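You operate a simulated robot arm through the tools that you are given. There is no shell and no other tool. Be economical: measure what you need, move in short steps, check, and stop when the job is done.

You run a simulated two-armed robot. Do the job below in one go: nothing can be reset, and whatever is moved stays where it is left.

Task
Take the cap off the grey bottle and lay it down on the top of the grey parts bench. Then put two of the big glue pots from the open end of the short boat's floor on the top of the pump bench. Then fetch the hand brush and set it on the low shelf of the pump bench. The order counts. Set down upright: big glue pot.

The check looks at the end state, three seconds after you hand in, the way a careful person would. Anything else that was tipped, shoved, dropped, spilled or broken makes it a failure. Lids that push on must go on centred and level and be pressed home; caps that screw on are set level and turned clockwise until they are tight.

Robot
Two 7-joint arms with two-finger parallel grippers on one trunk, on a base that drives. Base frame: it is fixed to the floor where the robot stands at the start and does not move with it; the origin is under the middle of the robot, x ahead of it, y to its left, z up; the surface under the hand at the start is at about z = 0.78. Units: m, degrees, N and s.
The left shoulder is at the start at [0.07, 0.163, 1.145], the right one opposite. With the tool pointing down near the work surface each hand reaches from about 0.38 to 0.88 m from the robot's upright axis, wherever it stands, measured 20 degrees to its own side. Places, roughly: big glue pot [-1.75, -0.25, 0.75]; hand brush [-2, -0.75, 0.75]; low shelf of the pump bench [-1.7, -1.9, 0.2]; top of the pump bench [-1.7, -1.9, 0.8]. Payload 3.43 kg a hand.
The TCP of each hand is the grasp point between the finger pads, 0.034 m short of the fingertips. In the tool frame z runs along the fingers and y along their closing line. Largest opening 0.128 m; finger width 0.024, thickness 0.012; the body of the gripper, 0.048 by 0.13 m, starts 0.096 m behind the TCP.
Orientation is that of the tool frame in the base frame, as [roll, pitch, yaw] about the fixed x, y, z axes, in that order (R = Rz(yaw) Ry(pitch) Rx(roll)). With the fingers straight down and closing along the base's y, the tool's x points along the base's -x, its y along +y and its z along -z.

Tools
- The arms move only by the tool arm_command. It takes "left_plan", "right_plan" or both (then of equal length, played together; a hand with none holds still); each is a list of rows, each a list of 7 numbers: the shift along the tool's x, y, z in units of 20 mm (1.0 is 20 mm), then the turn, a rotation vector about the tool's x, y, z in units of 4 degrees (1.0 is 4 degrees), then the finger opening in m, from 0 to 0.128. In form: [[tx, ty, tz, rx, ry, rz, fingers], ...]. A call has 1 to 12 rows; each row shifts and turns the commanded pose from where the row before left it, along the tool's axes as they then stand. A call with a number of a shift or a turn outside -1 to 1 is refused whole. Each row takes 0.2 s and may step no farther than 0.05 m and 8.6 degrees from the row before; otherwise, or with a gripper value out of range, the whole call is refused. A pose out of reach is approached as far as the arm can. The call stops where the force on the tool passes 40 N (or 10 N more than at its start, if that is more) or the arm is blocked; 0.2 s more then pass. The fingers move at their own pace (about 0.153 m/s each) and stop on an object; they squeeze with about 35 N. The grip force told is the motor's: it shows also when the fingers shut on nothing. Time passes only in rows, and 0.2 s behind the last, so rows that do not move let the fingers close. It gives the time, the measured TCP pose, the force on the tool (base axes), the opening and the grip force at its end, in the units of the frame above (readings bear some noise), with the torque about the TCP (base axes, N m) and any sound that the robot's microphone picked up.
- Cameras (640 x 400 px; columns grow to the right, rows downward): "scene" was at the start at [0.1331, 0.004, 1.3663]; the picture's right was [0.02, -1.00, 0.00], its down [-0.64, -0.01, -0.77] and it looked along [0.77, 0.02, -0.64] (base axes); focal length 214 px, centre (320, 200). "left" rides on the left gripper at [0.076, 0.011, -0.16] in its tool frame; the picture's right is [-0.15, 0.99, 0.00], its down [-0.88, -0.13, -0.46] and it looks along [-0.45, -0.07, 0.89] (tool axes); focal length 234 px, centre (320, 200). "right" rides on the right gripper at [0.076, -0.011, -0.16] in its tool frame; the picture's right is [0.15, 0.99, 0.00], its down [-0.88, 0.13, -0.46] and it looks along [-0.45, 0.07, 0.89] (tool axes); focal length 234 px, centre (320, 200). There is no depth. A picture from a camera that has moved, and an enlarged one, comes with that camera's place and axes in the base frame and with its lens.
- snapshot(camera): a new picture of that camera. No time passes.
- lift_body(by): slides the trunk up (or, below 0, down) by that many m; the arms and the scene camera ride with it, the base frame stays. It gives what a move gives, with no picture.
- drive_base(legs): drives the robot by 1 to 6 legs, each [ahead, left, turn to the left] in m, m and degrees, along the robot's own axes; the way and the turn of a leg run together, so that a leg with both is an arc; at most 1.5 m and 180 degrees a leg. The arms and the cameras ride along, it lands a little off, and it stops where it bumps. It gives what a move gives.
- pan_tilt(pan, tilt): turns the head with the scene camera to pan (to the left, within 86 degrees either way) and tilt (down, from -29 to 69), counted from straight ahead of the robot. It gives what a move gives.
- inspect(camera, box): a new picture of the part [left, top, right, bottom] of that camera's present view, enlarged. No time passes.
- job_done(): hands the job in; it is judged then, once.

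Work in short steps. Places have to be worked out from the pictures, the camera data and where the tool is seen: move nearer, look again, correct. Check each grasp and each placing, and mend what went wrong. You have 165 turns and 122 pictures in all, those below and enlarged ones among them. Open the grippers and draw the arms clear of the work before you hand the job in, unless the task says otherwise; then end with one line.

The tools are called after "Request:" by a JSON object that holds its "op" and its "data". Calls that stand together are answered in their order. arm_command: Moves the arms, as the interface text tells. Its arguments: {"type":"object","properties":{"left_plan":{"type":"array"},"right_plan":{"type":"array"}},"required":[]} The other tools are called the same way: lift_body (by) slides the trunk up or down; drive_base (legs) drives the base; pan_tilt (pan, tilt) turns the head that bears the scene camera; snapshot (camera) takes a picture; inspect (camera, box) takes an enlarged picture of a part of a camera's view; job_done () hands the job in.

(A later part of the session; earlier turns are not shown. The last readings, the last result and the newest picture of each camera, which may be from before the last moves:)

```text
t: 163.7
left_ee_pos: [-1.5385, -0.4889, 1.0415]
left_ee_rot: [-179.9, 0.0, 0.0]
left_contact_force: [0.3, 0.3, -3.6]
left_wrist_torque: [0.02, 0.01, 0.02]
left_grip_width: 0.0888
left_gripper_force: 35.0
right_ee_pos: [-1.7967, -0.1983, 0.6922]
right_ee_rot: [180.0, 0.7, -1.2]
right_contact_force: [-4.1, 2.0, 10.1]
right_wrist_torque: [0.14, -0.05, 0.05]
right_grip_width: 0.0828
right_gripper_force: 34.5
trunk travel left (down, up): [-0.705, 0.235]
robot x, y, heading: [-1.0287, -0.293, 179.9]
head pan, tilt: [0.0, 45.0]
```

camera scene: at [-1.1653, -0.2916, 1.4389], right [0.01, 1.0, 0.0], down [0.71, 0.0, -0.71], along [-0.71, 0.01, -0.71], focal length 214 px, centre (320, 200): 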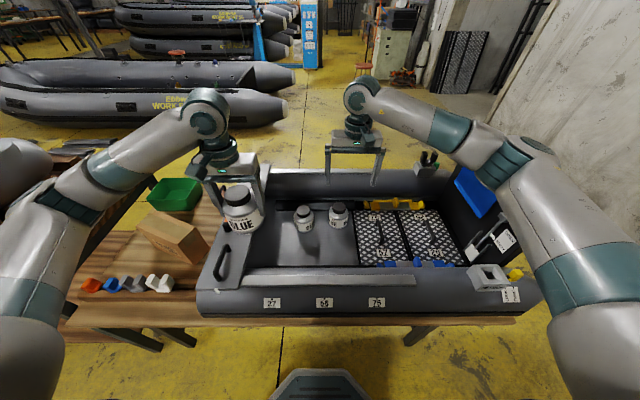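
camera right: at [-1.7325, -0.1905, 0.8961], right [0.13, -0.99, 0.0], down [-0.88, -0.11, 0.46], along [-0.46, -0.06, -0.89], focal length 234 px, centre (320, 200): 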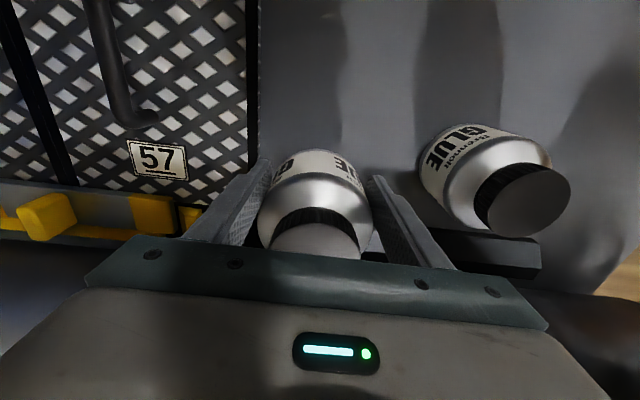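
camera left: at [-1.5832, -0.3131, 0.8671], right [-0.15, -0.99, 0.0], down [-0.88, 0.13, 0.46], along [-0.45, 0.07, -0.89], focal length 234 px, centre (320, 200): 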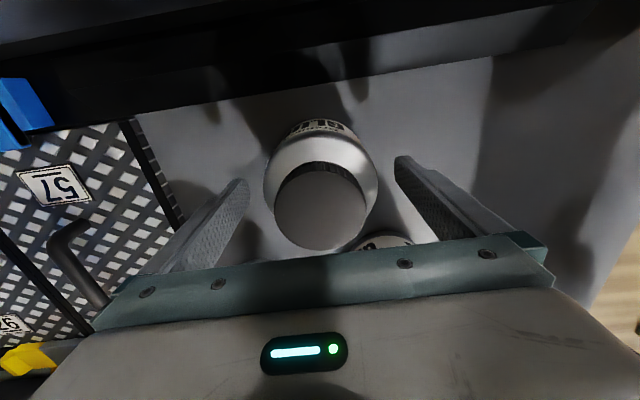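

Touching down. Open, rise 0.1 m, then drive 0.07 m nearer.

Request:
{"op": "arm_command", "data": {"right_plan": [[0, 0, -0.05, 0, 0, 0, 0.095], [0, 0, 0, 0, 0, 0, 0.112], [0, 0, 0, 0, 0, 0, 0.112], [0.3, 0, -1, 0, 0, 0, 0.112], [0.3, 0, -1, 0, 0, 0, 0.112], [0, 0, -1, 0, 0, 0, 0.112], [0, 0, -1, 0, 0, 0, 0.112], [0, 0, -1, 0, 0, 0, 0.112], [0, 0, -1, 0, 0, 0, 0.112]]}}

Request:
{"op": "drive_base", "data": {"legs": [[0.06, 0, 0]]}}

Request:
{"op": "snapshot", "data": {"camera": "right"}}

```text
t: 165.7
left_ee_pos: [-1.54, -0.4886, 1.0406]
left_ee_rot: [-179.8, 0.1, 0.0]
left_contact_force: [-0.1, 0.0, -4.2]
left_wrist_torque: [0.0, 0.0, -0.03]
left_grip_width: 0.0888
left_gripper_force: 34.5
right_ee_pos: [-1.7832, -0.1988, 0.8125]
right_ee_rot: [179.9, 0.5, -1.1]
right_contact_force: [-0.2, -0.4, -0.7]
right_wrist_torque: [-0.01, 0.0, 0.02]
right_grip_width: 0.1123
right_gripper_force: 0.0
trunk travel left (down, up): [-0.705, 0.235]
robot x, y, heading: [-1.0302, -0.2954, 179.6]
head pan, tilt: [0.0, 45.0]
```

```text
t: 166.7
left_ee_pos: [-1.5984, -0.4894, 1.042]
left_ee_rot: [-179.9, 0.0, 0.0]
left_contact_force: [0.2, -0.7, -2.7]
left_wrist_torque: [0.03, -0.01, -0.01]
left_grip_width: 0.0891
left_gripper_force: 34.6
right_ee_pos: [-1.8416, -0.198, 0.8137]
right_ee_rot: [180.0, 0.5, -1.1]
right_contact_force: [0.1, -0.1, 0.0]
right_wrist_torque: [0.0, 0.01, 0.01]
right_grip_width: 0.1119
right_gripper_force: 0.1
trunk travel left (down, up): [-0.705, 0.235]
robot x, y, heading: [-1.0898, -0.2891, 179.8]
head pan, tilt: [0.0, 45.0]
```

```text
53 pictures are left
camera right: at [-1.7642, -0.1873, 0.9725], right [0.13, -0.99, 0.0], down [-0.88, -0.11, 0.46], along [-0.46, -0.06, -0.89], focal length 234 px, centre (320, 200)
```

right: 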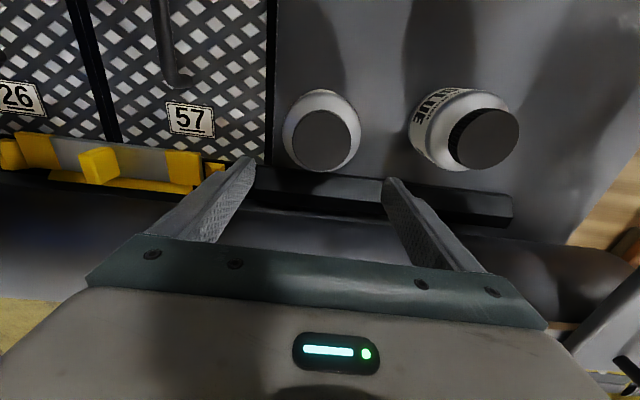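

C still stands at (−1.820, −0.197). Shift 2 cm back and descend on it.

Request:
{"op": "arm_command", "data": {"right_plan": [[1, 0, 0, 0, 0, 0, 0.112], [0.08, 0, 1, 0, 0, 0, 0.112], [0, 0, 1, 0, 0, 0, 0.112], [0, 0, 1, 0, 0, 0, 0.112], [0, 0, 1, 0, 0, 0, 0.112], [0, 0, 1, 0, 0, 0, 0.112], [0, 0, 1, 0, 0, 0, 0.112]]}}

Request:
{"op": "arm_command", "data": {"right_plan": [[0, 0, 0, 0, 0, 0, 0.1], [0, 0, 0, 0, 0, 0, 0.08], [0, 0, 0, 0, 0, 0, 0.05], [0, 0, 0, 0, 0, 0, 0.05], [0, 0, -0.5, 0, 0, 0, 0.05], [0, 0, -1, 0, 0, 0, 0.05], [0, 0, -1, 0, 0, 0, 0.05]]}}

Request:
{"op": "snapshot", "data": {"camera": "right"}}

```text
t: 168.3
left_ee_pos: [-1.5989, -0.4879, 1.0397]
left_ee_rot: [-179.9, -0.1, 0.0]
left_contact_force: [0.0, -0.1, -4.0]
left_wrist_torque: [0.02, -0.04, 0.0]
left_grip_width: 0.0886
left_gripper_force: 35.3
right_ee_pos: [-1.8204, -0.1989, 0.6916]
right_ee_rot: [179.8, 0.5, -1.1]
right_contact_force: [-0.2, 0.5, 0.2]
right_wrist_torque: [-0.03, 0.01, 0.03]
right_grip_width: 0.1121
right_gripper_force: 0.1
trunk travel left (down, up): [-0.705, 0.235]
robot x, y, heading: [-1.0894, -0.292, 179.5]
head pan, tilt: [0.0, 45.0]
```

```text
t: 169.9
left_ee_pos: [-1.5991, -0.4891, 1.0401]
left_ee_rot: [-180.0, -0.1, 0.0]
left_contact_force: [-0.1, 0.5, -4.2]
left_wrist_torque: [-0.01, -0.01, 0.03]
left_grip_width: 0.0889
left_gripper_force: 35.1
right_ee_pos: [-1.8223, -0.1999, 0.7417]
right_ee_rot: [180.0, 0.5, -1.2]
right_contact_force: [-0.3, 1.5, -3.4]
right_wrist_torque: [-0.02, 0.03, -0.01]
right_grip_width: 0.0895
right_gripper_force: 34.8
trunk travel left (down, up): [-0.705, 0.235]
robot x, y, heading: [-1.091, -0.2934, 179.6]
head pan, tilt: [0.0, 45.0]
```

```text
52 pictures are left
camera right: at [-1.7446, -0.1885, 0.9018], right [0.13, -0.99, 0.0], down [-0.88, -0.11, 0.46], along [-0.46, -0.06, -0.89], focal length 234 px, centre (320, 200)
```

right: 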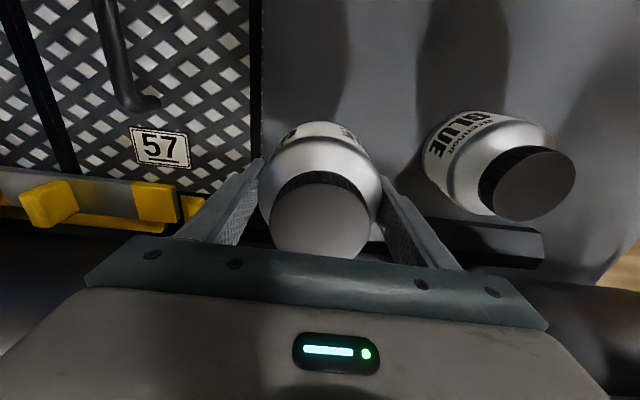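

Now well centred (0.0895 m). Raise it and bring it back.

Request:
{"op": "arm_command", "data": {"right_plan": [[0, 0, -1, 0, 0, 0, 0.05], [0, 0, -1, 0, 0, 0, 0.05], [0, 0, -1, 0, 0, 0, 0.05], [0, 0, -1, 0, 0, 0, 0.05], [0, 0, -1, 0, 0, 0, 0.05], [0, 0, -1, 0, 0, 0, 0.05], [0, 0, -1, 0, 0, 0, 0.05], [0, 0, -1, 0, 0, 0, 0.05], [1, -0.5, -1, 0, 0, 0, 0.05], [1, -0.5, -1, 0, 0, 0, 0.05], [1, -0.5, -1, 0, 0, 0, 0.05], [1, -0.5, -1, 0, 0, 0, 0.05]]}}

Request:
{"op": "arm_command", "data": {"right_plan": [[1, 0, -1, 0, 0, 0, 0.05], [1, 0, -1, 0, 0, 0, 0.05], [1, 0, -1, 0, 0, 0, 0.05], [1, 0, 0, 0, 0, 0, 0.05], [1, 0, 0, 0, 0, 0, 0.05], [1, 0, 0, 0, 0, 0, 0.05], [1, 0, 0, 0, 0, 0, 0.05], [1, 0, 0, 0, 0, 0, 0.05]]}}

Request:
{"op": "lift_body", "data": {"by": 0.2}}

Request:
{"op": "drive_base", "data": {"legs": [[-0.35, 0, 0]]}}

Request:
{"op": "pan_tilt", "data": {"pan": 45, "tilt": 35}}

Request:
{"op": "snapshot", "data": {"camera": "scene"}}

```text
t: 172.5
left_ee_pos: [-1.5985, -0.4867, 1.0409]
left_ee_rot: [-180.0, -0.1, 0.0]
left_contact_force: [-0.4, 0.2, -3.6]
left_wrist_torque: [-0.01, 0.0, 0.0]
left_grip_width: 0.0886
left_gripper_force: 34.7
right_ee_pos: [-1.7363, -0.1584, 0.9816]
right_ee_rot: [179.9, 0.5, -1.3]
right_contact_force: [-1.0, 0.8, -3.7]
right_wrist_torque: [0.01, 0.02, 0.01]
right_grip_width: 0.0894
right_gripper_force: 35.1
trunk travel left (down, up): [-0.705, 0.235]
robot x, y, heading: [-1.0884, -0.2905, 179.6]
head pan, tilt: [0.0, 45.0]
```

```text
t: 174.3
left_ee_pos: [-1.5986, -0.4894, 1.0416]
left_ee_rot: [-180.0, -0.1, 0.0]
left_contact_force: [0.1, 0.5, -4.5]
left_wrist_torque: [-0.03, 0.02, 0.04]
left_grip_width: 0.0886
left_gripper_force: 34.3
right_ee_pos: [-1.5783, -0.1638, 1.0415]
right_ee_rot: [179.9, 0.5, -1.3]
right_contact_force: [0.4, -0.3, -4.1]
right_wrist_torque: [-0.02, -0.01, 0.03]
right_grip_width: 0.0896
right_gripper_force: 35.0
trunk travel left (down, up): [-0.705, 0.235]
robot x, y, heading: [-1.0886, -0.2933, 179.9]
head pan, tilt: [0.0, 45.0]
```

```text
t: 176.4
left_ee_pos: [-1.5976, -0.4891, 1.2402]
left_ee_rot: [-179.9, -0.2, -0.1]
left_contact_force: [0.7, -1.1, -3.2]
left_wrist_torque: [0.02, -0.03, 0.0]
left_grip_width: 0.0889
left_gripper_force: 35.6
right_ee_pos: [-1.5781, -0.1627, 1.2407]
right_ee_rot: [179.9, 0.5, -1.2]
right_contact_force: [0.6, -0.1, -3.1]
right_wrist_torque: [0.0, -0.01, -0.01]
right_grip_width: 0.0898
right_gripper_force: 35.0
trunk travel left (down, up): [-0.905, 0.035]
robot x, y, heading: [-1.0872, -0.2929, 179.5]
head pan, tilt: [0.0, 45.0]
```

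```text
t: 178.7
left_ee_pos: [-1.2474, -0.4909, 1.2393]
left_ee_rot: [-179.9, -0.1, -0.1]
left_contact_force: [-0.4, -0.1, -3.0]
left_wrist_torque: [-0.03, -0.01, 0.02]
left_grip_width: 0.0887
left_gripper_force: 34.7
right_ee_pos: [-1.226, -0.1645, 1.24]
right_ee_rot: [179.9, 0.4, -1.3]
right_contact_force: [-0.7, 0.5, -4.9]
right_wrist_torque: [0.0, -0.01, -0.01]
right_grip_width: 0.0894
right_gripper_force: 35.5
trunk travel left (down, up): [-0.905, 0.035]
robot x, y, heading: [-0.7362, -0.2969, 179.4]
head pan, tilt: [0.0, 45.0]
```

```text
t: 179.8
left_ee_pos: [-1.2456, -0.4896, 1.2402]
left_ee_rot: [-179.9, -0.2, 0.0]
left_contact_force: [0.5, -0.1, -3.4]
left_wrist_torque: [0.0, 0.03, -0.01]
left_grip_width: 0.0888
left_gripper_force: 35.0
right_ee_pos: [-1.2238, -0.165, 1.2407]
right_ee_rot: [179.9, 0.4, -1.3]
right_contact_force: [0.4, -0.3, -3.9]
right_wrist_torque: [0.02, 0.01, 0.0]
right_grip_width: 0.0894
right_gripper_force: 34.9
trunk travel left (down, up): [-0.905, 0.035]
robot x, y, heading: [-0.7379, -0.2963, 179.6]
head pan, tilt: [45.0, 35.0]
```

```text
51 pictures are left
camera scene: at [-0.853, -0.3542, 1.6536], right [-0.7, 0.71, 0.0], down [0.41, 0.4, -0.82], along [-0.58, -0.57, -0.57], focal length 214 px, centre (320, 200)
```

scene: 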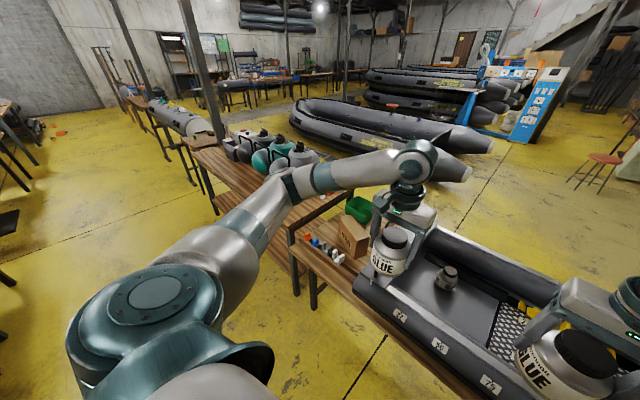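

Pump bench's near edge is at about x≈−1.37, starting at y≈−1.1. Drive left (−y) 1.2 m along the aisle and look.

Request:
{"op": "drive_base", "data": {"legs": [[0, 1.3, 0]]}}

Request:
{"op": "pan_tilt", "data": {"pan": 0, "tilt": 38}}

Request:
{"op": "snapshot", "data": {"camera": "scene"}}

```text
t: 186.4
left_ee_pos: [-1.2623, -1.7817, 1.2406]
left_ee_rot: [180.0, -0.1, -0.5]
left_contact_force: [1.0, -0.9, -3.3]
left_wrist_torque: [-0.01, 0.0, 0.02]
left_grip_width: 0.089
left_gripper_force: 35.4
right_ee_pos: [-1.2378, -1.456, 1.2392]
right_ee_rot: [179.9, 0.4, -1.7]
right_contact_force: [-0.4, 0.5, -3.2]
right_wrist_torque: [-0.02, -0.02, 0.02]
right_grip_width: 0.0895
right_gripper_force: 34.9
trunk travel left (down, up): [-0.905, 0.035]
robot x, y, heading: [-0.7505, -1.5897, 179.1]
head pan, tilt: [45.0, 35.0]
```

```text
t: 187.5
left_ee_pos: [-1.262, -1.7823, 1.2394]
left_ee_rot: [-179.9, -0.1, -0.5]
left_contact_force: [0.0, -0.9, -3.2]
left_wrist_torque: [-0.03, -0.02, -0.01]
left_grip_width: 0.0887
left_gripper_force: 35.5
right_ee_pos: [-1.2398, -1.4563, 1.2403]
right_ee_rot: [179.8, 0.4, -1.7]
right_contact_force: [0.1, -0.9, -3.4]
right_wrist_torque: [-0.02, 0.02, -0.01]
right_grip_width: 0.0894
right_gripper_force: 35.4
trunk travel left (down, up): [-0.905, 0.035]
robot x, y, heading: [-0.7482, -1.591, 178.9]
head pan, tilt: [0.0, 38.0]
```

```text
50 pictures are left
camera scene: at [-0.8911, -1.5859, 1.6491], right [0.01, 1.0, 0.0], down [0.62, -0.01, -0.79], along [-0.79, 0.01, -0.62], focal length 214 px, centre (320, 200)
```

scene: 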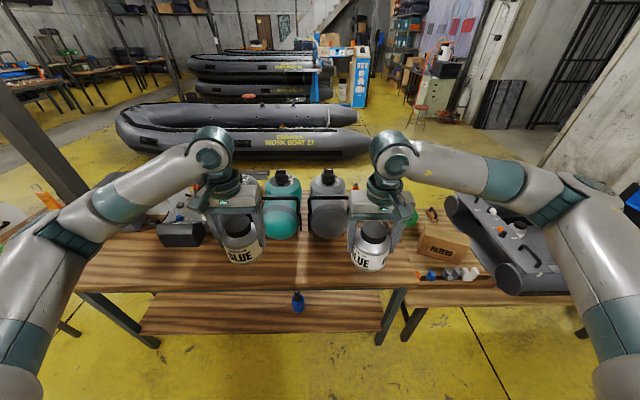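

The front strip of the pump bench (x −1.38…−1.6) is free ahead of both hands. Drive ahead 0.22 m so that the hands are over x≈−1.48.

Request:
{"op": "drive_base", "data": {"legs": [[0.22, 0, 1]]}}

Request:
{"op": "snapshot", "data": {"camera": "left"}}

Request:
{"op": "snapshot", "data": {"camera": "right"}}

Request:
{"op": "snapshot", "data": {"camera": "scene"}}

```text
t: 189.2
left_ee_pos: [-1.4762, -1.7892, 1.2415]
left_ee_rot: [-179.9, 0.1, 0.6]
left_contact_force: [-0.1, -0.7, -3.1]
left_wrist_torque: [0.0, 0.06, 0.0]
left_grip_width: 0.0888
left_gripper_force: 34.6
right_ee_pos: [-1.4572, -1.463, 1.241]
right_ee_rot: [179.9, 0.6, -0.6]
right_contact_force: [0.3, -0.4, -3.6]
right_wrist_torque: [0.01, 0.03, 0.02]
right_grip_width: 0.0894
right_gripper_force: 34.5
trunk travel left (down, up): [-0.905, 0.035]
robot x, y, heading: [-0.969, -1.5869, -179.9]
head pan, tilt: [0.0, 38.0]
```

```text
49 pictures are left
camera left: at [-1.3986, -1.8003, 1.401], right [-0.14, -0.99, 0.0], down [-0.88, 0.12, 0.46], along [-0.45, 0.06, -0.89], focal length 234 px, centre (320, 200)
```

left: 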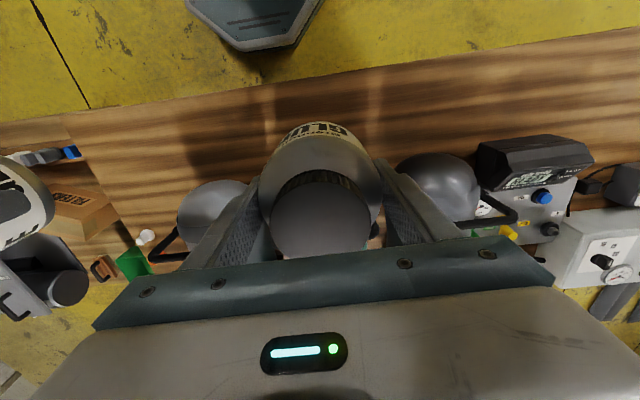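

```text
48 pictures are left
camera right: at [-1.3796, -1.4521, 1.4013], right [0.14, -0.99, 0.0], down [-0.88, -0.12, 0.46], along [-0.46, -0.06, -0.89], focal length 234 px, centre (320, 200)
```

right: 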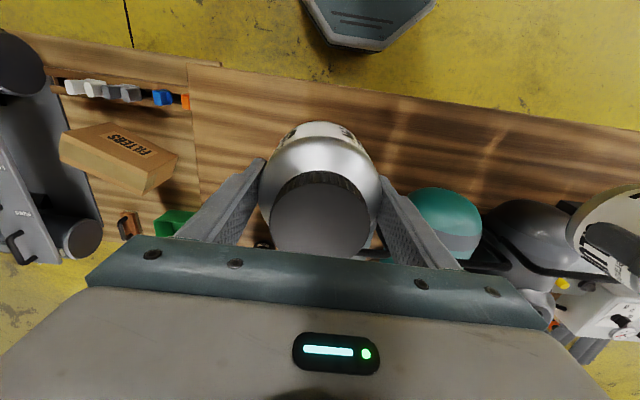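

```text
47 pictures are left
camera scene: at [-1.1069, -1.5871, 1.6496], right [0.0, 1.0, 0.0], down [0.61, 0.0, -0.79], along [-0.79, 0.0, -0.61], focal length 214 px, centre (320, 200)
```

scene: 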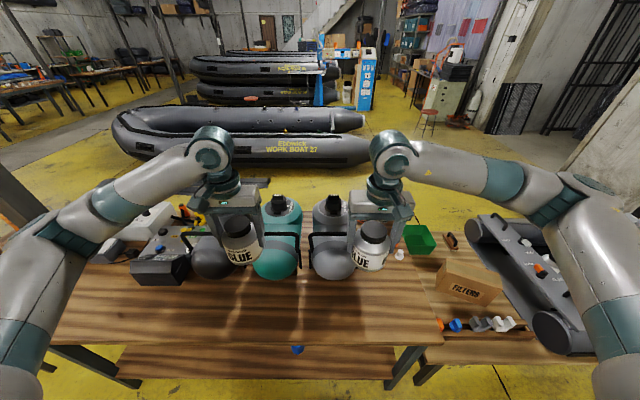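

Both pots are over free strip, 10 cm short of the pumps. Lower both together.

Request:
{"op": "arm_command", "data": {"left_plan": [[0, 0, 1, 0, 0, 0, 0.05], [0, 0, 1, 0, 0, 0, 0.05], [0, 0, 1, 0, 0, 0, 0.05], [0, 0, 1, 0, 0, 0, 0.05], [0, 0, 1, 0, 0, 0, 0.05], [0, 0, 1, 0, 0, 0, 0.05], [0, 0, 1, 0, 0, 0, 0.05], [0, 0, 1, 0, 0, 0, 0.05], [0, 0, 1, 0, 0, 0, 0.05], [0, 0, 1, 0, 0, 0, 0.05], [0, 0, 1, 0, 0, 0, 0.05], [0, 0, 1, 0, 0, 0, 0.05]], "right_plan": [[-0.08, 0, 1, 0, 0, 0, 0.05], [-0.08, 0, 1, 0, 0, 0, 0.05], [-0.08, 0, 1, 0, 0, 0, 0.05], [-0.08, 0, 1, 0, 0, 0, 0.05], [-0.08, 0, 1, 0, 0, 0, 0.05], [-0.08, 0, 1, 0, 0, 0, 0.05], [-0.08, 0, 1, 0, 0, 0, 0.05], [-0.08, 0, 1, 0, 0, 0, 0.05], [-0.08, 0, 1, 0, 0, 0, 0.05], [-0.08, 0, 1, 0, 0, 0, 0.05], [-0.08, 0, 1, 0, 0, 0, 0.05], [-0.08, 0, 1, 0, 0, 0, 0.05]]}}

Request:
{"op": "arm_command", "data": {"left_plan": [[0, 0, 1, 0, 0, 0, 0.05], [0, 0, 1, 0, 0, 0, 0.05], [0, 0, 1, 0, 0, 0, 0.05], [0, 0, 1, 0, 0, 0, 0.05], [0, 0, 0.5, 0, 0, 0, 0.05]], "right_plan": [[0, 0, 1, 0, 0, 0, 0.05], [0, 0, 1, 0, 0, 0, 0.05], [0, 0, 1, 0, 0, 0, 0.05], [0, 0, 1, 0, 0, 0, 0.05], [0, 0, 0.5, 0, 0, 0, 0.05]]}}

Request:
{"op": "inspect", "data": {"camera": "scene", "box": [180, 190, 440, 360]}}

```text
t: 191.8
left_ee_pos: [-1.4778, -1.7901, 0.9997]
left_ee_rot: [-179.9, -0.1, 0.5]
left_contact_force: [-0.9, -0.7, -3.0]
left_wrist_torque: [0.03, -0.01, 0.02]
left_grip_width: 0.0888
left_gripper_force: 35.1
right_ee_pos: [-1.4826, -1.4648, 0.9997]
right_ee_rot: [179.9, 0.4, -0.7]
right_contact_force: [0.0, 0.1, -3.2]
right_wrist_torque: [0.01, 0.04, -0.01]
right_grip_width: 0.0893
right_gripper_force: 35.2
trunk travel left (down, up): [-0.905, 0.035]
robot x, y, heading: [-0.9745, -1.5918, -179.9]
head pan, tilt: [0.0, 38.0]
```

```text
t: 193.0
left_ee_pos: [-1.4776, -1.7903, 0.9084]
left_ee_rot: [-179.8, 0.0, 0.5]
left_contact_force: [-0.4, -0.4, -3.5]
left_wrist_torque: [-0.02, -0.03, -0.02]
left_grip_width: 0.0887
left_gripper_force: 35.1
right_ee_pos: [-1.4819, -1.4652, 0.9099]
right_ee_rot: [179.9, 0.4, -0.6]
right_contact_force: [-0.5, -1.7, -3.9]
right_wrist_torque: [-0.01, 0.01, 0.0]
right_grip_width: 0.0893
right_gripper_force: 35.2
trunk travel left (down, up): [-0.905, 0.035]
robot x, y, heading: [-0.9675, -1.5883, -179.9]
head pan, tilt: [0.0, 38.0]
```

```text
2.35 times, centred on (310, 275) of scene
camera zoom: at [-1.111, -1.5872, 1.6492], right [0.0, 1.0, 0.0], down [0.62, 0.0, -0.79], along [-0.79, 0.0, -0.62], focal length 505 px, centre (344, 24)
```

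zoom: 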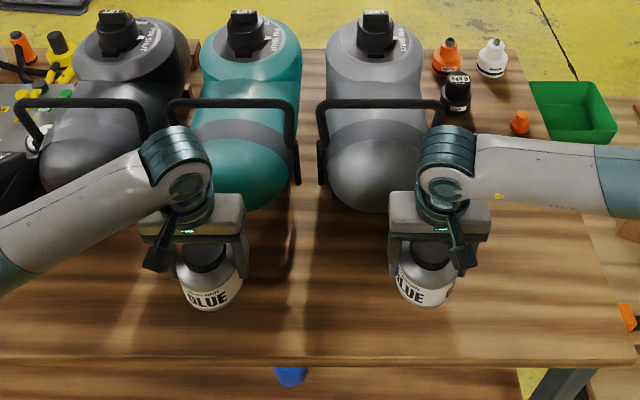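

Clear of the pumps. Go down gradually, checking force.

Request:
{"op": "arm_command", "data": {"left_plan": [[0, 0, 0.5, 0, 0, 0, 0.05], [0, 0, 0.5, 0, 0, 0, 0.05], [0, 0, 0.3, 0, 0, 0, 0.05], [0, 0, 0.2, 0, 0, 0, 0.05]], "right_plan": [[0, 0, 0.5, 0, 0, 0, 0.05], [0, 0, 0.5, 0, 0, 0, 0.05], [0, 0, 0.3, 0, 0, 0, 0.05], [0, 0, 0.2, 0, 0, 0, 0.05]]}}

Request:
{"op": "arm_command", "data": {"left_plan": [[0, 0, 0.2, 0, 0, 0, 0.05], [0, 0, 0.2, 0, 0, 0, 0.05]], "right_plan": [[0, 0, 0.2, 0, 0, 0, 0.05], [0, 0, 0.2, 0, 0, 0, 0.05]]}}

```text
t: 194.0
left_ee_pos: [-1.4776, -1.7895, 0.8802]
left_ee_rot: [-179.9, 0.1, 0.5]
left_contact_force: [0.1, 0.0, -3.5]
left_wrist_torque: [0.0, 0.03, 0.01]
left_grip_width: 0.0888
left_gripper_force: 35.6
right_ee_pos: [-1.4825, -1.4632, 0.8791]
right_ee_rot: [179.9, 0.4, -0.7]
right_contact_force: [-0.1, -1.2, -2.6]
right_wrist_torque: [-0.02, 0.0, 0.0]
right_grip_width: 0.0891
right_gripper_force: 34.5
trunk travel left (down, up): [-0.905, 0.035]
robot x, y, heading: [-0.9738, -1.5882, -179.7]
head pan, tilt: [0.0, 38.0]
```

```text
t: 194.6
left_ee_pos: [-1.4779, -1.7899, 0.8718]
left_ee_rot: [-179.9, -0.2, 0.6]
left_contact_force: [0.5, 0.8, -2.8]
left_wrist_torque: [0.0, -0.02, 0.01]
left_grip_width: 0.0891
left_gripper_force: 34.8
right_ee_pos: [-1.4825, -1.4645, 0.8722]
right_ee_rot: [179.9, 0.4, -0.6]
right_contact_force: [0.1, 0.1, -4.3]
right_wrist_torque: [-0.04, 0.0, 0.0]
right_grip_width: 0.0894
right_gripper_force: 34.4
trunk travel left (down, up): [-0.905, 0.035]
robot x, y, heading: [-0.9714, -1.5901, -180.3]
head pan, tilt: [0.0, 38.0]
```

Request:
{"op": "arm_command", "data": {"left_plan": [[0, 0, 0.2, 0, 0, 0, 0.05], [0, 0, 0.2, 0, 0, 0, 0.05]], "right_plan": [[0, 0, 0.2, 0, 0, 0, 0.05], [0, 0, 0.2, 0, 0, 0, 0.05]]}}

Request:
{"op": "arm_command", "data": {"left_plan": [[0, 0, 0.15, 0, 0, 0, 0.05], [0, 0, 0, 0, 0, 0, 0.05]], "right_plan": [[0, 0, 0.15, 0, 0, 0, 0.05], [0, 0, 0, 0, 0, 0, 0.05]]}}

```text
t: 195.2
left_ee_pos: [-1.4782, -1.7903, 0.8654]
left_ee_rot: [-180.0, -0.1, 0.4]
left_contact_force: [0.4, -0.4, -4.3]
left_wrist_torque: [0.05, -0.01, 0.01]
left_grip_width: 0.0889
left_gripper_force: 34.6
right_ee_pos: [-1.4831, -1.4638, 0.8643]
right_ee_rot: [179.9, 0.4, -0.7]
right_contact_force: [0.3, 0.0, -3.4]
right_wrist_torque: [-0.03, -0.03, 0.0]
right_grip_width: 0.0893
right_gripper_force: 35.1
trunk travel left (down, up): [-0.905, 0.035]
robot x, y, heading: [-0.9687, -1.5854, -179.6]
head pan, tilt: [0.0, 38.0]
```

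```text
t: 195.8
left_ee_pos: [-1.4785, -1.79, 0.8642]
left_ee_rot: [-180.0, 0.2, 0.7]
left_contact_force: [-4.6, -2.6, 12.9]
left_wrist_torque: [-0.32, -0.39, -0.14]
left_grip_width: 0.0889
left_gripper_force: 35.0
right_ee_pos: [-1.4823, -1.4647, 0.8636]
right_ee_rot: [179.8, 0.7, -0.7]
right_contact_force: [-3.3, 4.4, 20.3]
right_wrist_torque: [0.78, -0.61, 0.13]
right_grip_width: 0.0894
right_gripper_force: 35.1
trunk travel left (down, up): [-0.905, 0.035]
robot x, y, heading: [-0.9731, -1.5924, -180.0]
head pan, tilt: [0.0, 38.0]
```

Both touched down. Ease 1–2 mm, open and rise.

Request:
{"op": "arm_command", "data": {"left_plan": [[0, 0, -0.07, 0, 0, 0, 0.05], [0, 0, 0, 0, 0, 0, 0.1], [0, 0, 0, 0, 0, 0, 0.118], [0, 0, 0, 0, 0, 0, 0.118], [0, 0, -0.5, 0, 0, 0, 0.118], [0, 0, -1, 0, 0, 0, 0.118], [0, 0, -1, 0, 0, 0, 0.118], [0, 0, -1, 0, 0, 0, 0.118], [0, 0, -1, 0, 0, 0, 0.118], [0, 0, -1, 0, 0, 0, 0.118], [0, 0, -1, 0, 0, 0, 0.118], [0, 0, -1, 0, 0, 0, 0.118]], "right_plan": [[0, 0, -0.1, 0, 0, 0, 0.05], [0, 0, 0, 0, 0, 0, 0.1], [0, 0, 0, 0, 0, 0, 0.118], [0, 0, 0, 0, 0, 0, 0.118], [0, 0, -0.5, 0, 0, 0, 0.118], [0, 0, -1, 0, 0, 0, 0.118], [0, 0, -1, 0, 0, 0, 0.118], [0, 0, -1, 0, 0, 0, 0.118], [0, 0, -1, 0, 0, 0, 0.118], [0, 0, -1, 0, 0, 0, 0.118], [0, 0, -1, 0, 0, 0, 0.118], [0, 0, -1, 0, 0, 0, 0.118]]}}

Request:
{"op": "arm_command", "data": {"left_plan": [[0, 0, -1, 0, 0, 0, 0.118], [0, 0, -1, 0, 0, 0, 0.118], [0, 0, -1, 0, 0, 0, 0.118], [0, 0, -1, 0, 0, 0, 0.118], [0, 0, -1, 0, 0, 0, 0.118], [0, 0, -1, 0, 0, 0, 0.118], [0, 0, -1, 0, 0, 0, 0.118], [0, 0, -1, 0, 0, 0, 0.118]], "right_plan": [[0, 0, -1, 0, 0, 0, 0.118], [0, 0, -1, 0, 0, 0, 0.118], [0, 0, -1, 0, 0, 0, 0.118], [0, 0, -1, 0, 0, 0, 0.118], [0, 0, -1, 0, 0, 0, 0.118], [0, 0, -1, 0, 0, 0, 0.118], [0, 0, -1, 0, 0, 0, 0.118], [0, 0, -1, 0, 0, 0, 0.118]]}}

Request:
{"op": "inspect", "data": {"camera": "scene", "box": [180, 190, 440, 360]}}

```text
t: 198.4
left_ee_pos: [-1.4782, -1.7891, 1.0131]
left_ee_rot: [-179.9, 0.0, 0.6]
left_contact_force: [-0.2, 0.1, -0.3]
left_wrist_torque: [0.01, -0.03, 0.04]
left_grip_width: 0.1178
left_gripper_force: 0.1
right_ee_pos: [-1.4816, -1.4642, 1.0139]
right_ee_rot: [179.9, 0.3, -0.6]
right_contact_force: [-0.4, 0.8, 0.2]
right_wrist_torque: [-0.03, -0.01, -0.04]
right_grip_width: 0.118
right_gripper_force: 0.1
trunk travel left (down, up): [-0.905, 0.035]
robot x, y, heading: [-0.9756, -1.5897, -179.7]
head pan, tilt: [0.0, 38.0]
```

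```text
t: 200.2
left_ee_pos: [-1.4763, -1.7882, 1.1719]
left_ee_rot: [-180.0, 0.0, 0.5]
left_contact_force: [-0.1, 0.4, -0.3]
left_wrist_torque: [-0.01, 0.01, 0.01]
left_grip_width: 0.118
left_gripper_force: 0.1
right_ee_pos: [-1.4796, -1.4636, 1.1748]
right_ee_rot: [179.8, 0.5, -0.5]
right_contact_force: [-0.5, -1.1, 0.2]
right_wrist_torque: [0.04, 0.0, 0.0]
right_grip_width: 0.1179
right_gripper_force: 0.1
trunk travel left (down, up): [-0.905, 0.035]
robot x, y, heading: [-0.9733, -1.5879, -179.7]
head pan, tilt: [0.0, 38.0]
```

```text
2.35 times, centred on (310, 275) of scene
camera zoom: at [-1.1095, -1.5871, 1.6492], right [0.0, 1.0, 0.0], down [0.62, 0.0, -0.79], along [-0.79, 0.0, -0.62], focal length 505 px, centre (344, 24)
```

zoom: 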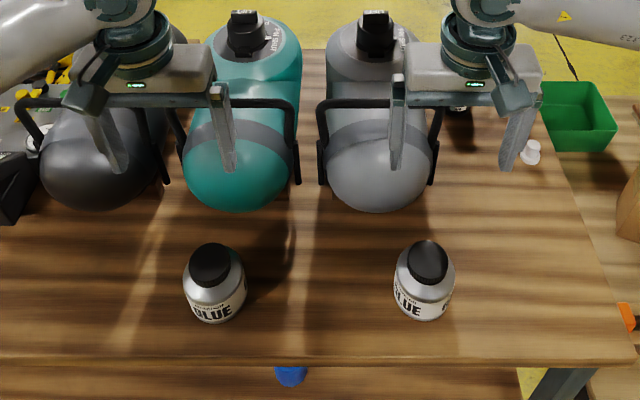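

Both pots stand upright on the pump bench. Now go for the brush: back off, slide right (+y) and look.

Request:
{"op": "drive_base", "data": {"legs": [[-0.25, 0, 0], [0, -0.85, 0], [0.2, 0, 0]]}}

Request:
{"op": "pan_tilt", "data": {"pan": 0, "tilt": 42}}

Request:
{"op": "snapshot", "data": {"camera": "scene"}}

```text
t: 207.3
left_ee_pos: [-1.4277, -0.9459, 1.1737]
left_ee_rot: [-180.0, 0.1, 0.9]
left_contact_force: [-0.3, 0.7, -0.1]
left_wrist_torque: [0.03, 0.05, -0.03]
left_grip_width: 0.1183
left_gripper_force: 0.0
right_ee_pos: [-1.4327, -0.6186, 1.1762]
right_ee_rot: [179.9, 0.6, -0.3]
right_contact_force: [-0.3, 0.4, 0.5]
right_wrist_torque: [0.02, 0.05, -0.01]
right_grip_width: 0.1182
right_gripper_force: 0.0
trunk travel left (down, up): [-0.905, 0.035]
robot x, y, heading: [-0.9245, -0.736, -179.4]
head pan, tilt: [0.0, 38.0]
```

```text
t: 207.9
left_ee_pos: [-1.4287, -0.9439, 1.1724]
left_ee_rot: [-179.9, 0.0, 0.9]
left_contact_force: [0.1, -0.7, 0.1]
left_wrist_torque: [0.0, -0.01, 0.02]
left_grip_width: 0.118
left_gripper_force: 0.1
right_ee_pos: [-1.4329, -0.6195, 1.1743]
right_ee_rot: [179.9, 0.5, -0.3]
right_contact_force: [-0.5, -0.6, 0.6]
right_wrist_torque: [0.01, -0.02, -0.01]
right_grip_width: 0.1176
right_gripper_force: 0.0
trunk travel left (down, up): [-0.905, 0.035]
robot x, y, heading: [-0.9236, -0.7409, -179.6]
head pan, tilt: [0.0, 42.0]
```

```text
44 pictures are left
camera scene: at [-1.0605, -0.7395, 1.6434], right [-0.01, 1.0, 0.0], down [0.67, 0.01, -0.74], along [-0.74, -0.01, -0.67], focal length 214 px, centre (320, 200)
```

scene: 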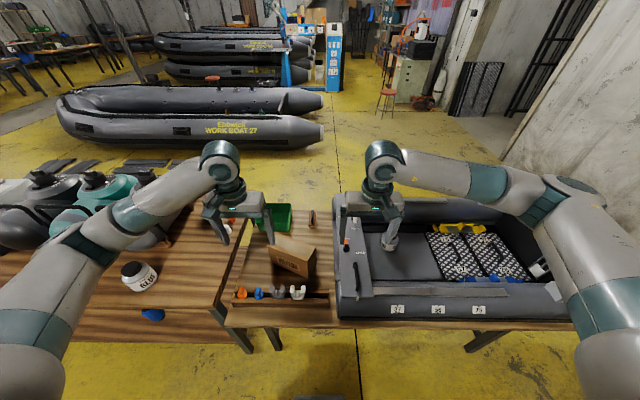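

Request:
{"op": "inspect", "data": {"camera": "scene", "box": [220, 190, 370, 330]}}

Request:
{"op": "snapshot", "data": {"camera": "right"}}

```text
2.86 times, centred on (295, 260) of scene
camera zoom: at [-1.0605, -0.7395, 1.6434], right [-0.01, 1.0, 0.0], down [0.67, 0.01, -0.74], along [-0.74, -0.01, -0.67], focal length 613 px, centre (391, 29)
```

zoom: 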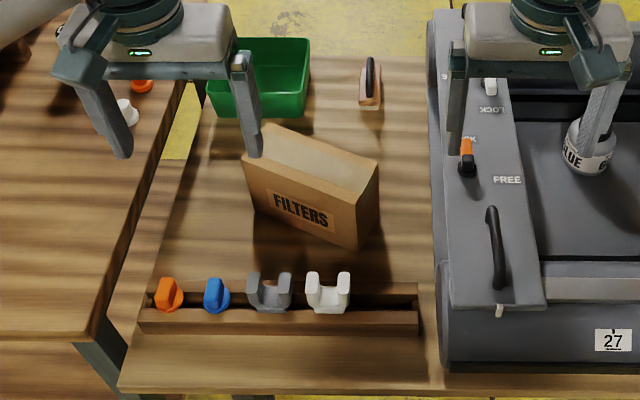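

```text
42 pictures are left
camera right: at [-1.3563, -0.606, 1.3336], right [0.14, -0.99, 0.0], down [-0.88, -0.13, 0.46], along [-0.46, -0.07, -0.89], focal length 234 px, centre (320, 200)
```

right: 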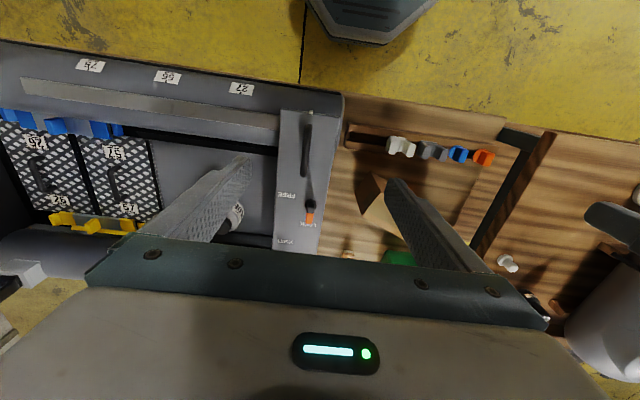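

Bench top is at z≈0.65; the brush stands at about (−1.93, −0.79), long axis along x, with a handle on top. Zoom in on it.

Request:
{"op": "inspect", "data": {"camera": "scene", "box": [290, 200, 335, 230]}}

```text
13.33 times, centred on (312, 215) of scene
camera zoom: at [-1.0605, -0.7395, 1.6434], right [-0.01, 1.0, 0.0], down [0.67, 0.01, -0.74], along [-0.74, -0.01, -0.67], focal length 2860 px, centre (420, 0)
```

zoom: 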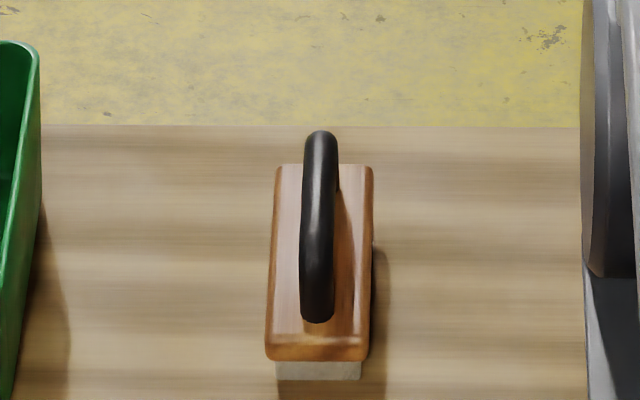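

The brush is a wooden block (≈0.047 wide, x −1.905…−1.99, y≈−0.797) with an arched handle, top z≈0.75. I'll take it by the handle with the left hand tilted 45° forward for reach. First tilt the left hand and raise the right.

Request:
{"op": "arm_command", "data": {"left_plan": [[0, 0, -0.3, 0, -1, 0, 0.06], [0, 0, -0.3, 0, -1, 0, 0.06], [0, 0, -0.3, 0, -1, 0, 0.06], [0, 0, -0.3, 0, -1, 0, 0.06], [0, 0, -0.3, 0, -1, 0, 0.06], [0, 0, 0, 0, -1, 0, 0.06], [0, 0, 0, 0, -1, 0, 0.06], [0, 0, 0, 0, -1, 0, 0.06], [0, 0, 0, 0, -1, 0, 0.06], [0, 0, 0, 0, -1, 0, 0.06], [0, 0, 0, 0, -1, 0, 0.06], [0, 0, 0, 0, -0.25, 0, 0.06]], "right_plan": [[0, 0, -0.8, 0, 0, 0, 0.1], [0.3, 0, -0.8, 0, 0, 0, 0.1], [0.3, 0, -0.8, 0, 0, 0, 0.1], [0.3, 0, -0.8, 0, 0, 0, 0.1], [0.3, 0, -0.8, 0, 0, 0, 0.1], [0.3, 0, -0.8, 0, 0, 0, 0.1], [0.3, 0, -0.8, 0, 0, 0, 0.1], [0.3, 0, -0.8, 0, 0, 0, 0.1], [0.3, 0, -0.8, 0, 0, 0, 0.1], [0.3, 0, -0.8, 0, 0, 0, 0.1], [0, 0, 0, 0, 0, 0, 0.1], [0, 0, 0, 0, 0, 0, 0.1]]}}

Request:
{"op": "drive_base", "data": {"legs": [[0.165, -0.1, -0.5]]}}

Request:
{"op": "lift_body", "data": {"by": -0.2}}

Request:
{"op": "snapshot", "data": {"camera": "left"}}

Request:
{"op": "snapshot", "data": {"camera": "scene"}}

```text
t: 210.5
left_ee_pos: [-1.463, -0.9397, 1.1975]
left_ee_rot: [-179.9, 45.0, 1.0]
left_contact_force: [-0.4, 0.8, 0.2]
left_wrist_torque: [-0.01, 0.02, -0.02]
left_grip_width: 0.0601
left_gripper_force: 0.1
left hand out of reach, approached as far as the arm can: row 9, 10, 11
right_ee_pos: [-1.3798, -0.6187, 1.3337]
right_ee_rot: [179.9, 0.5, -0.3]
right_contact_force: [0.1, 0.1, 0.2]
right_wrist_torque: [-0.01, 0.01, 0.01]
right_grip_width: 0.1
right_gripper_force: 0.0
trunk travel left (down, up): [-0.905, 0.035]
robot x, y, heading: [-0.9256, -0.7433, -179.5]
head pan, tilt: [0.0, 42.0]
```

```text
t: 212.1
left_ee_pos: [-1.626, -0.8359, 1.1989]
left_ee_rot: [-179.7, 45.2, 0.6]
left_contact_force: [0.2, 0.1, 0.4]
left_wrist_torque: [-0.02, 0.05, -0.04]
left_grip_width: 0.0602
left_gripper_force: 0.1
right_ee_pos: [-1.5398, -0.5176, 1.3356]
right_ee_rot: [180.0, 0.6, -0.8]
right_contact_force: [-0.6, -0.4, -1.1]
right_wrist_torque: [0.04, 0.06, -0.02]
right_grip_width: 0.1004
right_gripper_force: 0.0
trunk travel left (down, up): [-0.905, 0.035]
robot x, y, heading: [-1.0856, -0.6462, -179.8]
head pan, tilt: [0.0, 42.0]
```

```text
t: 214.3
left_ee_pos: [-1.6293, -0.8356, 0.9976]
left_ee_rot: [-179.9, 45.0, 0.5]
left_contact_force: [0.2, 0.2, 0.2]
left_wrist_torque: [-0.01, 0.03, 0.02]
left_grip_width: 0.0598
left_gripper_force: 0.0
right_ee_pos: [-1.5425, -0.515, 1.1346]
right_ee_rot: [179.9, 0.4, -0.7]
right_contact_force: [-0.3, 0.6, 0.4]
right_wrist_torque: [0.04, 0.0, 0.0]
right_grip_width: 0.1001
right_gripper_force: 0.1
trunk travel left (down, up): [-0.705, 0.235]
robot x, y, heading: [-1.089, -0.6431, -179.8]
head pan, tilt: [0.0, 42.0]
```

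```text
40 pictures are left
camera left: at [-1.4614, -0.8456, 1.0567], right [-0.1, -0.99, 0.1], down [-0.3, 0.13, 0.94], along [-0.95, 0.06, -0.31], focal length 234 px, centre (320, 200)
```

left: 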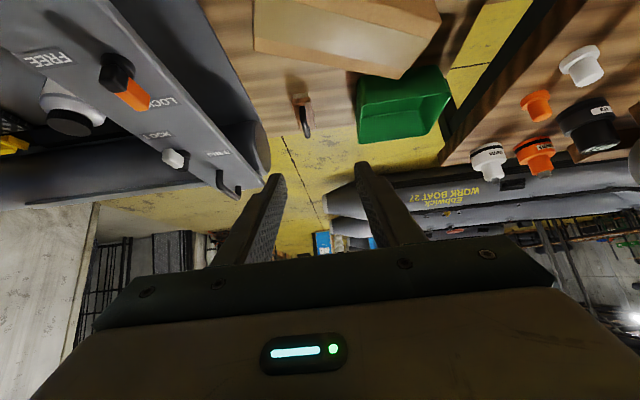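

```text
39 pictures are left
camera scene: at [-1.2254, -0.6389, 1.4434], right [0.0, 1.0, 0.0], down [0.67, 0.0, -0.74], along [-0.74, 0.0, -0.67], focal length 214 px, centre (320, 200)
```

scene: 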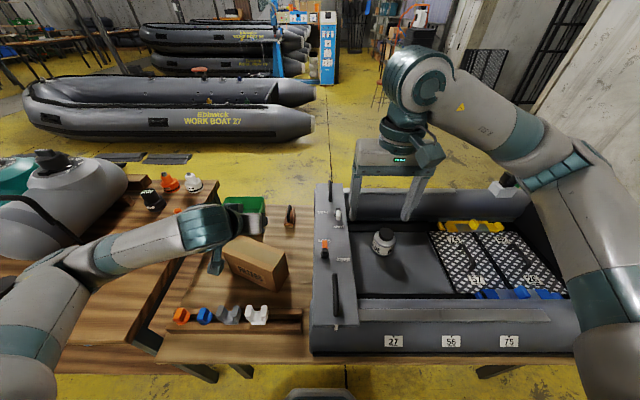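

Advance the left hand over and past the filter box towards the brush, keeping about 15 cm above.

Request:
{"op": "arm_command", "data": {"left_plan": [[-0.52, -0.165, 1, 0, 0, 0, 0.06], [-0.52, -0.165, 1, 0, 0, 0, 0.06], [-0.52, -0.165, 1, 0, 0, 0, 0.06], [-0.52, -0.165, 1, 0, 0, 0, 0.06], [-0.52, -0.165, 1, 0, 0, 0, 0.06], [-0.52, -0.165, 1, 0, 0, 0, 0.06], [-0.52, -0.165, 1, 0, 0, 0, 0.06], [-0.52, -0.165, 1, 0, 0, 0, 0.06], [-0.52, -0.165, 1, 0, 0, 0, 0.06], [-0.52, -0.165, 1, 0, 0, 0, 0.06], [-0.52, -0.165, 1, 0, 0, 0, 0.06], [-0.52, -0.165, 1, 0, 0, 0, 0.06]]}}

Request:
{"op": "snapshot", "data": {"camera": "left"}}

Request:
{"op": "inspect", "data": {"camera": "scene", "box": [200, 170, 360, 300]}}

```text
t: 216.9
left_ee_pos: [-1.8875, -0.7981, 0.9152]
left_ee_rot: [-179.9, 44.8, 0.5]
left_contact_force: [-0.3, -0.4, 0.5]
left_wrist_torque: [0.02, 0.02, -0.02]
left_grip_width: 0.0599
left_gripper_force: 0.1
right_ee_pos: [-1.5444, -0.5149, 1.1323]
right_ee_rot: [180.0, 0.3, -0.6]
right_contact_force: [-0.5, 0.0, -0.9]
right_wrist_torque: [-0.01, -0.03, 0.0]
right_grip_width: 0.0999
right_gripper_force: 0.0
trunk travel left (down, up): [-0.705, 0.235]
robot x, y, heading: [-1.0908, -0.6371, -180.0]
head pan, tilt: [0.0, 42.0]
```

```text
38 pictures are left
camera left: at [-1.7206, -0.8072, 0.9752], right [-0.1, -0.99, 0.1], down [-0.3, 0.13, 0.94], along [-0.95, 0.06, -0.31], focal length 234 px, centre (320, 200)
```

left: 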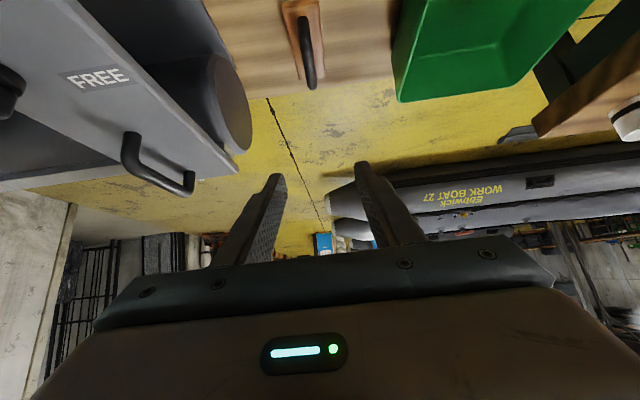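

```text
3.08 times, centred on (280, 235) of scene
camera zoom: at [-1.2264, -0.6383, 1.4432], right [0.0, 1.0, 0.0], down [0.67, 0.0, -0.74], along [-0.74, 0.0, -0.67], focal length 660 px, centre (443, 92)
```

zoom: 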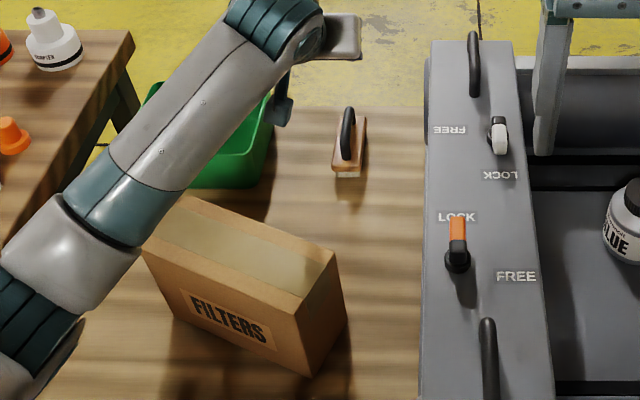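

Handle spans x −1.905…−1.97 at y≈−0.793. Descend to TCP (−1.945, −0.793, 0.74).

Request:
{"op": "arm_command", "data": {"left_plan": [[0.47, -0.03, 0.92, 0, 0, 0, 0.06], [0.47, -0.03, 0.92, 0, 0, 0, 0.06], [0.47, -0.03, 0.92, 0, 0, 0, 0.06], [0.47, -0.03, 0.92, 0, 0, 0, 0.06], [0.47, -0.03, 0.92, 0, 0, 0, 0.06], [0.47, -0.03, 0.92, 0, 0, 0, 0.06]]}}

Request:
{"op": "snapshot", "data": {"camera": "left"}}

Request:
{"op": "inspect", "data": {"camera": "scene", "box": [220, 170, 350, 270]}}

```text
t: 218.3
left_ee_pos: [-1.925, -0.7936, 0.7972]
left_ee_rot: [-180.0, 44.9, 0.5]
left_contact_force: [-0.2, -0.3, 0.0]
left_wrist_torque: [-0.01, -0.02, 0.0]
left_grip_width: 0.0601
left_gripper_force: 0.1
right_ee_pos: [-1.5432, -0.5152, 1.1337]
right_ee_rot: [179.9, 0.4, -0.7]
right_contact_force: [-0.3, -0.3, 0.0]
right_wrist_torque: [0.0, 0.0, 0.0]
right_grip_width: 0.1
right_gripper_force: 0.0
trunk travel left (down, up): [-0.705, 0.235]
robot x, y, heading: [-1.086, -0.6375, -179.9]
head pan, tilt: [0.0, 42.0]
```

```text
36 pictures are left
camera left: at [-1.7585, -0.8043, 0.8567], right [-0.1, -0.99, 0.1], down [-0.3, 0.13, 0.94], along [-0.95, 0.06, -0.31], focal length 234 px, centre (320, 200)
```

left: 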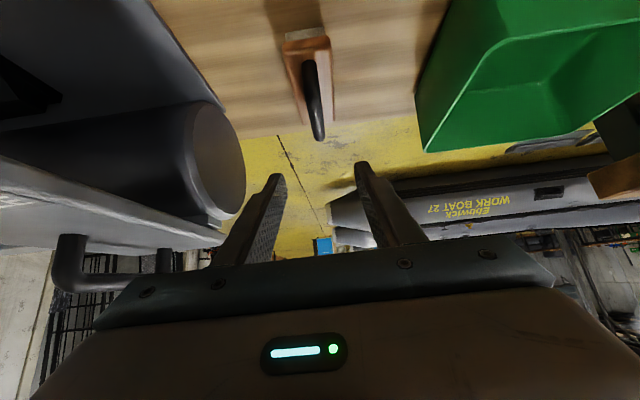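

```text
4.00 times, centred on (285, 220) of scene
camera zoom: at [-1.2262, -0.6386, 1.4433], right [0.0, 1.0, 0.0], down [0.67, 0.0, -0.74], along [-0.74, 0.0, -0.67], focal length 858 px, centre (460, 120)
```

zoom: 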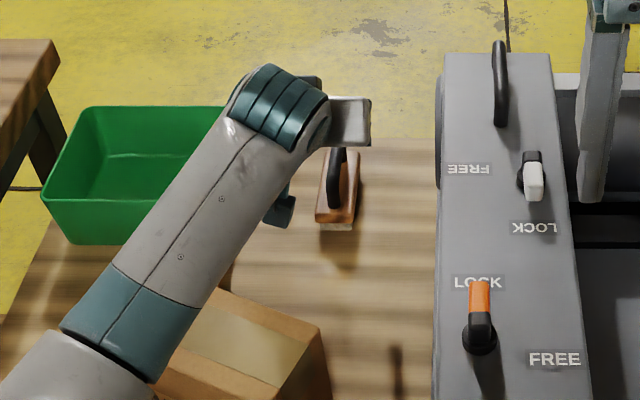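

Handle lines up between the fingers. Lower to TCP z≈0.715.

Request:
{"op": "arm_command", "data": {"left_plan": [[0.55, 0.04, 0.9, 0, 0, 0, 0.06], [0.55, 0.04, 0.9, 0, 0, 0, 0.06], [0.55, 0.04, 0.9, 0, 0, 0, 0.06], [0.55, 0.04, 0.9, 0, 0, 0, 0.06]]}}

Request:
{"op": "snapshot", "data": {"camera": "left"}}

```text
t: 219.3
left_ee_pos: [-1.945, -0.7975, 0.7163]
left_ee_rot: [-179.9, 45.1, 0.5]
left_contact_force: [-0.1, 0.2, -0.3]
left_wrist_torque: [-0.02, -0.03, -0.03]
left_grip_width: 0.0603
left_gripper_force: 0.0
right_ee_pos: [-1.5433, -0.5155, 1.134]
right_ee_rot: [179.9, 0.5, -0.6]
right_contact_force: [0.8, 0.6, -0.3]
right_wrist_torque: [-0.02, -0.01, 0.03]
right_grip_width: 0.1001
right_gripper_force: 0.0
trunk travel left (down, up): [-0.705, 0.235]
robot x, y, heading: [-1.0892, -0.6441, -180.2]
head pan, tilt: [0.0, 42.0]
```

```text
34 pictures are left
camera left: at [-1.778, -0.8077, 0.7748], right [-0.1, -0.99, 0.1], down [-0.3, 0.13, 0.94], along [-0.95, 0.06, -0.31], focal length 234 px, centre (320, 200)
```

left: 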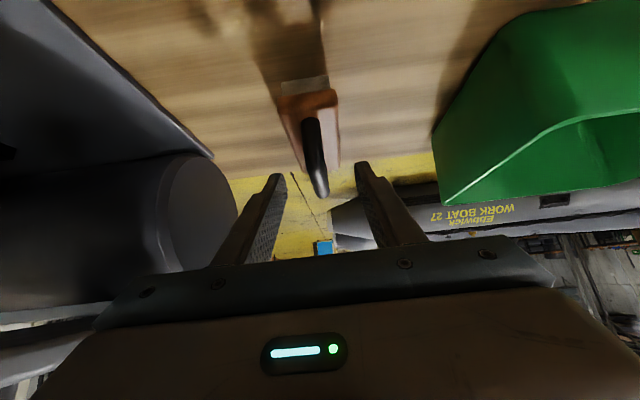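

The handle is slightly further and lower than thought; its top/far tip sits right at the TCP. Advance 28 mm along the tool axis and look.

Request:
{"op": "arm_command", "data": {"left_plan": [[0, 0, 0.7, 0, 0, 0, 0.06], [0, 0, 0.7, 0, 0, 0, 0.06]]}}

Request:
{"op": "inspect", "data": {"camera": "left", "box": [230, 60, 420, 260]}}

Request:
{"op": "inspect", "data": {"camera": "scene", "box": [250, 170, 340, 250]}}

```text
t: 219.9
left_ee_pos: [-1.9655, -0.7991, 0.6961]
left_ee_rot: [180.0, 44.9, 0.5]
left_contact_force: [0.5, 0.0, -0.1]
left_wrist_torque: [-0.02, -0.01, 0.04]
left_grip_width: 0.0598
left_gripper_force: 0.0
right_ee_pos: [-1.5436, -0.5148, 1.1335]
right_ee_rot: [179.8, 0.5, -0.6]
right_contact_force: [0.1, 0.3, 0.2]
right_wrist_torque: [0.01, 0.04, -0.03]
right_grip_width: 0.1001
right_gripper_force: 0.0
trunk travel left (down, up): [-0.705, 0.235]
robot x, y, heading: [-1.0883, -0.6422, -179.9]
head pan, tilt: [0.0, 42.0]
```

```text
2.00 times, centred on (325, 160) of left
camera zoom: at [-1.7978, -0.8081, 0.7548], right [-0.1, -0.99, 0.1], down [-0.3, 0.13, 0.94], along [-0.95, 0.06, -0.31], focal length 468 px, centre (310, 280)
```

zoom: 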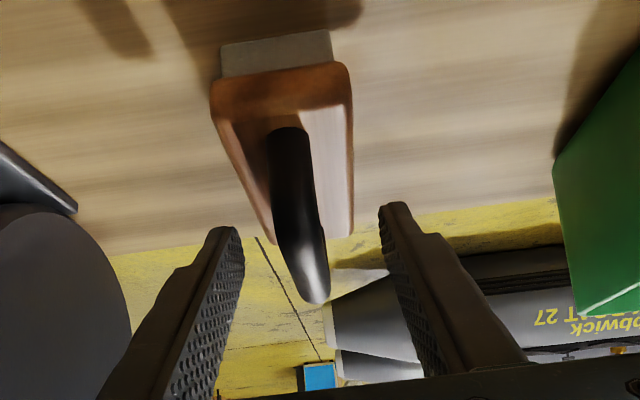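

```text
5.00 times, centred on (295, 210) of scene
camera zoom: at [-1.2261, -0.6385, 1.4432], right [0.0, 1.0, 0.0], down [0.67, 0.0, -0.74], along [-0.74, 0.0, -0.67], focal length 1072 px, centre (445, 150)
```

zoom: 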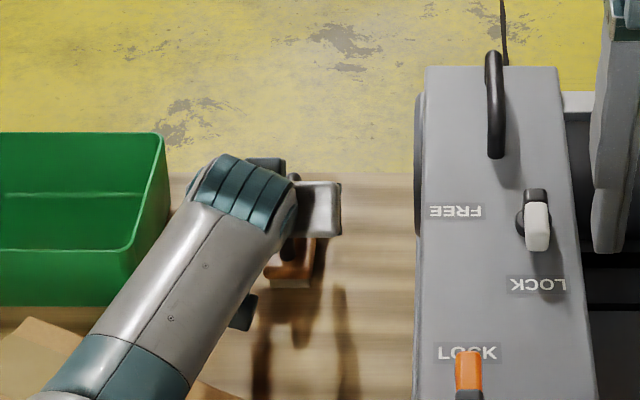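

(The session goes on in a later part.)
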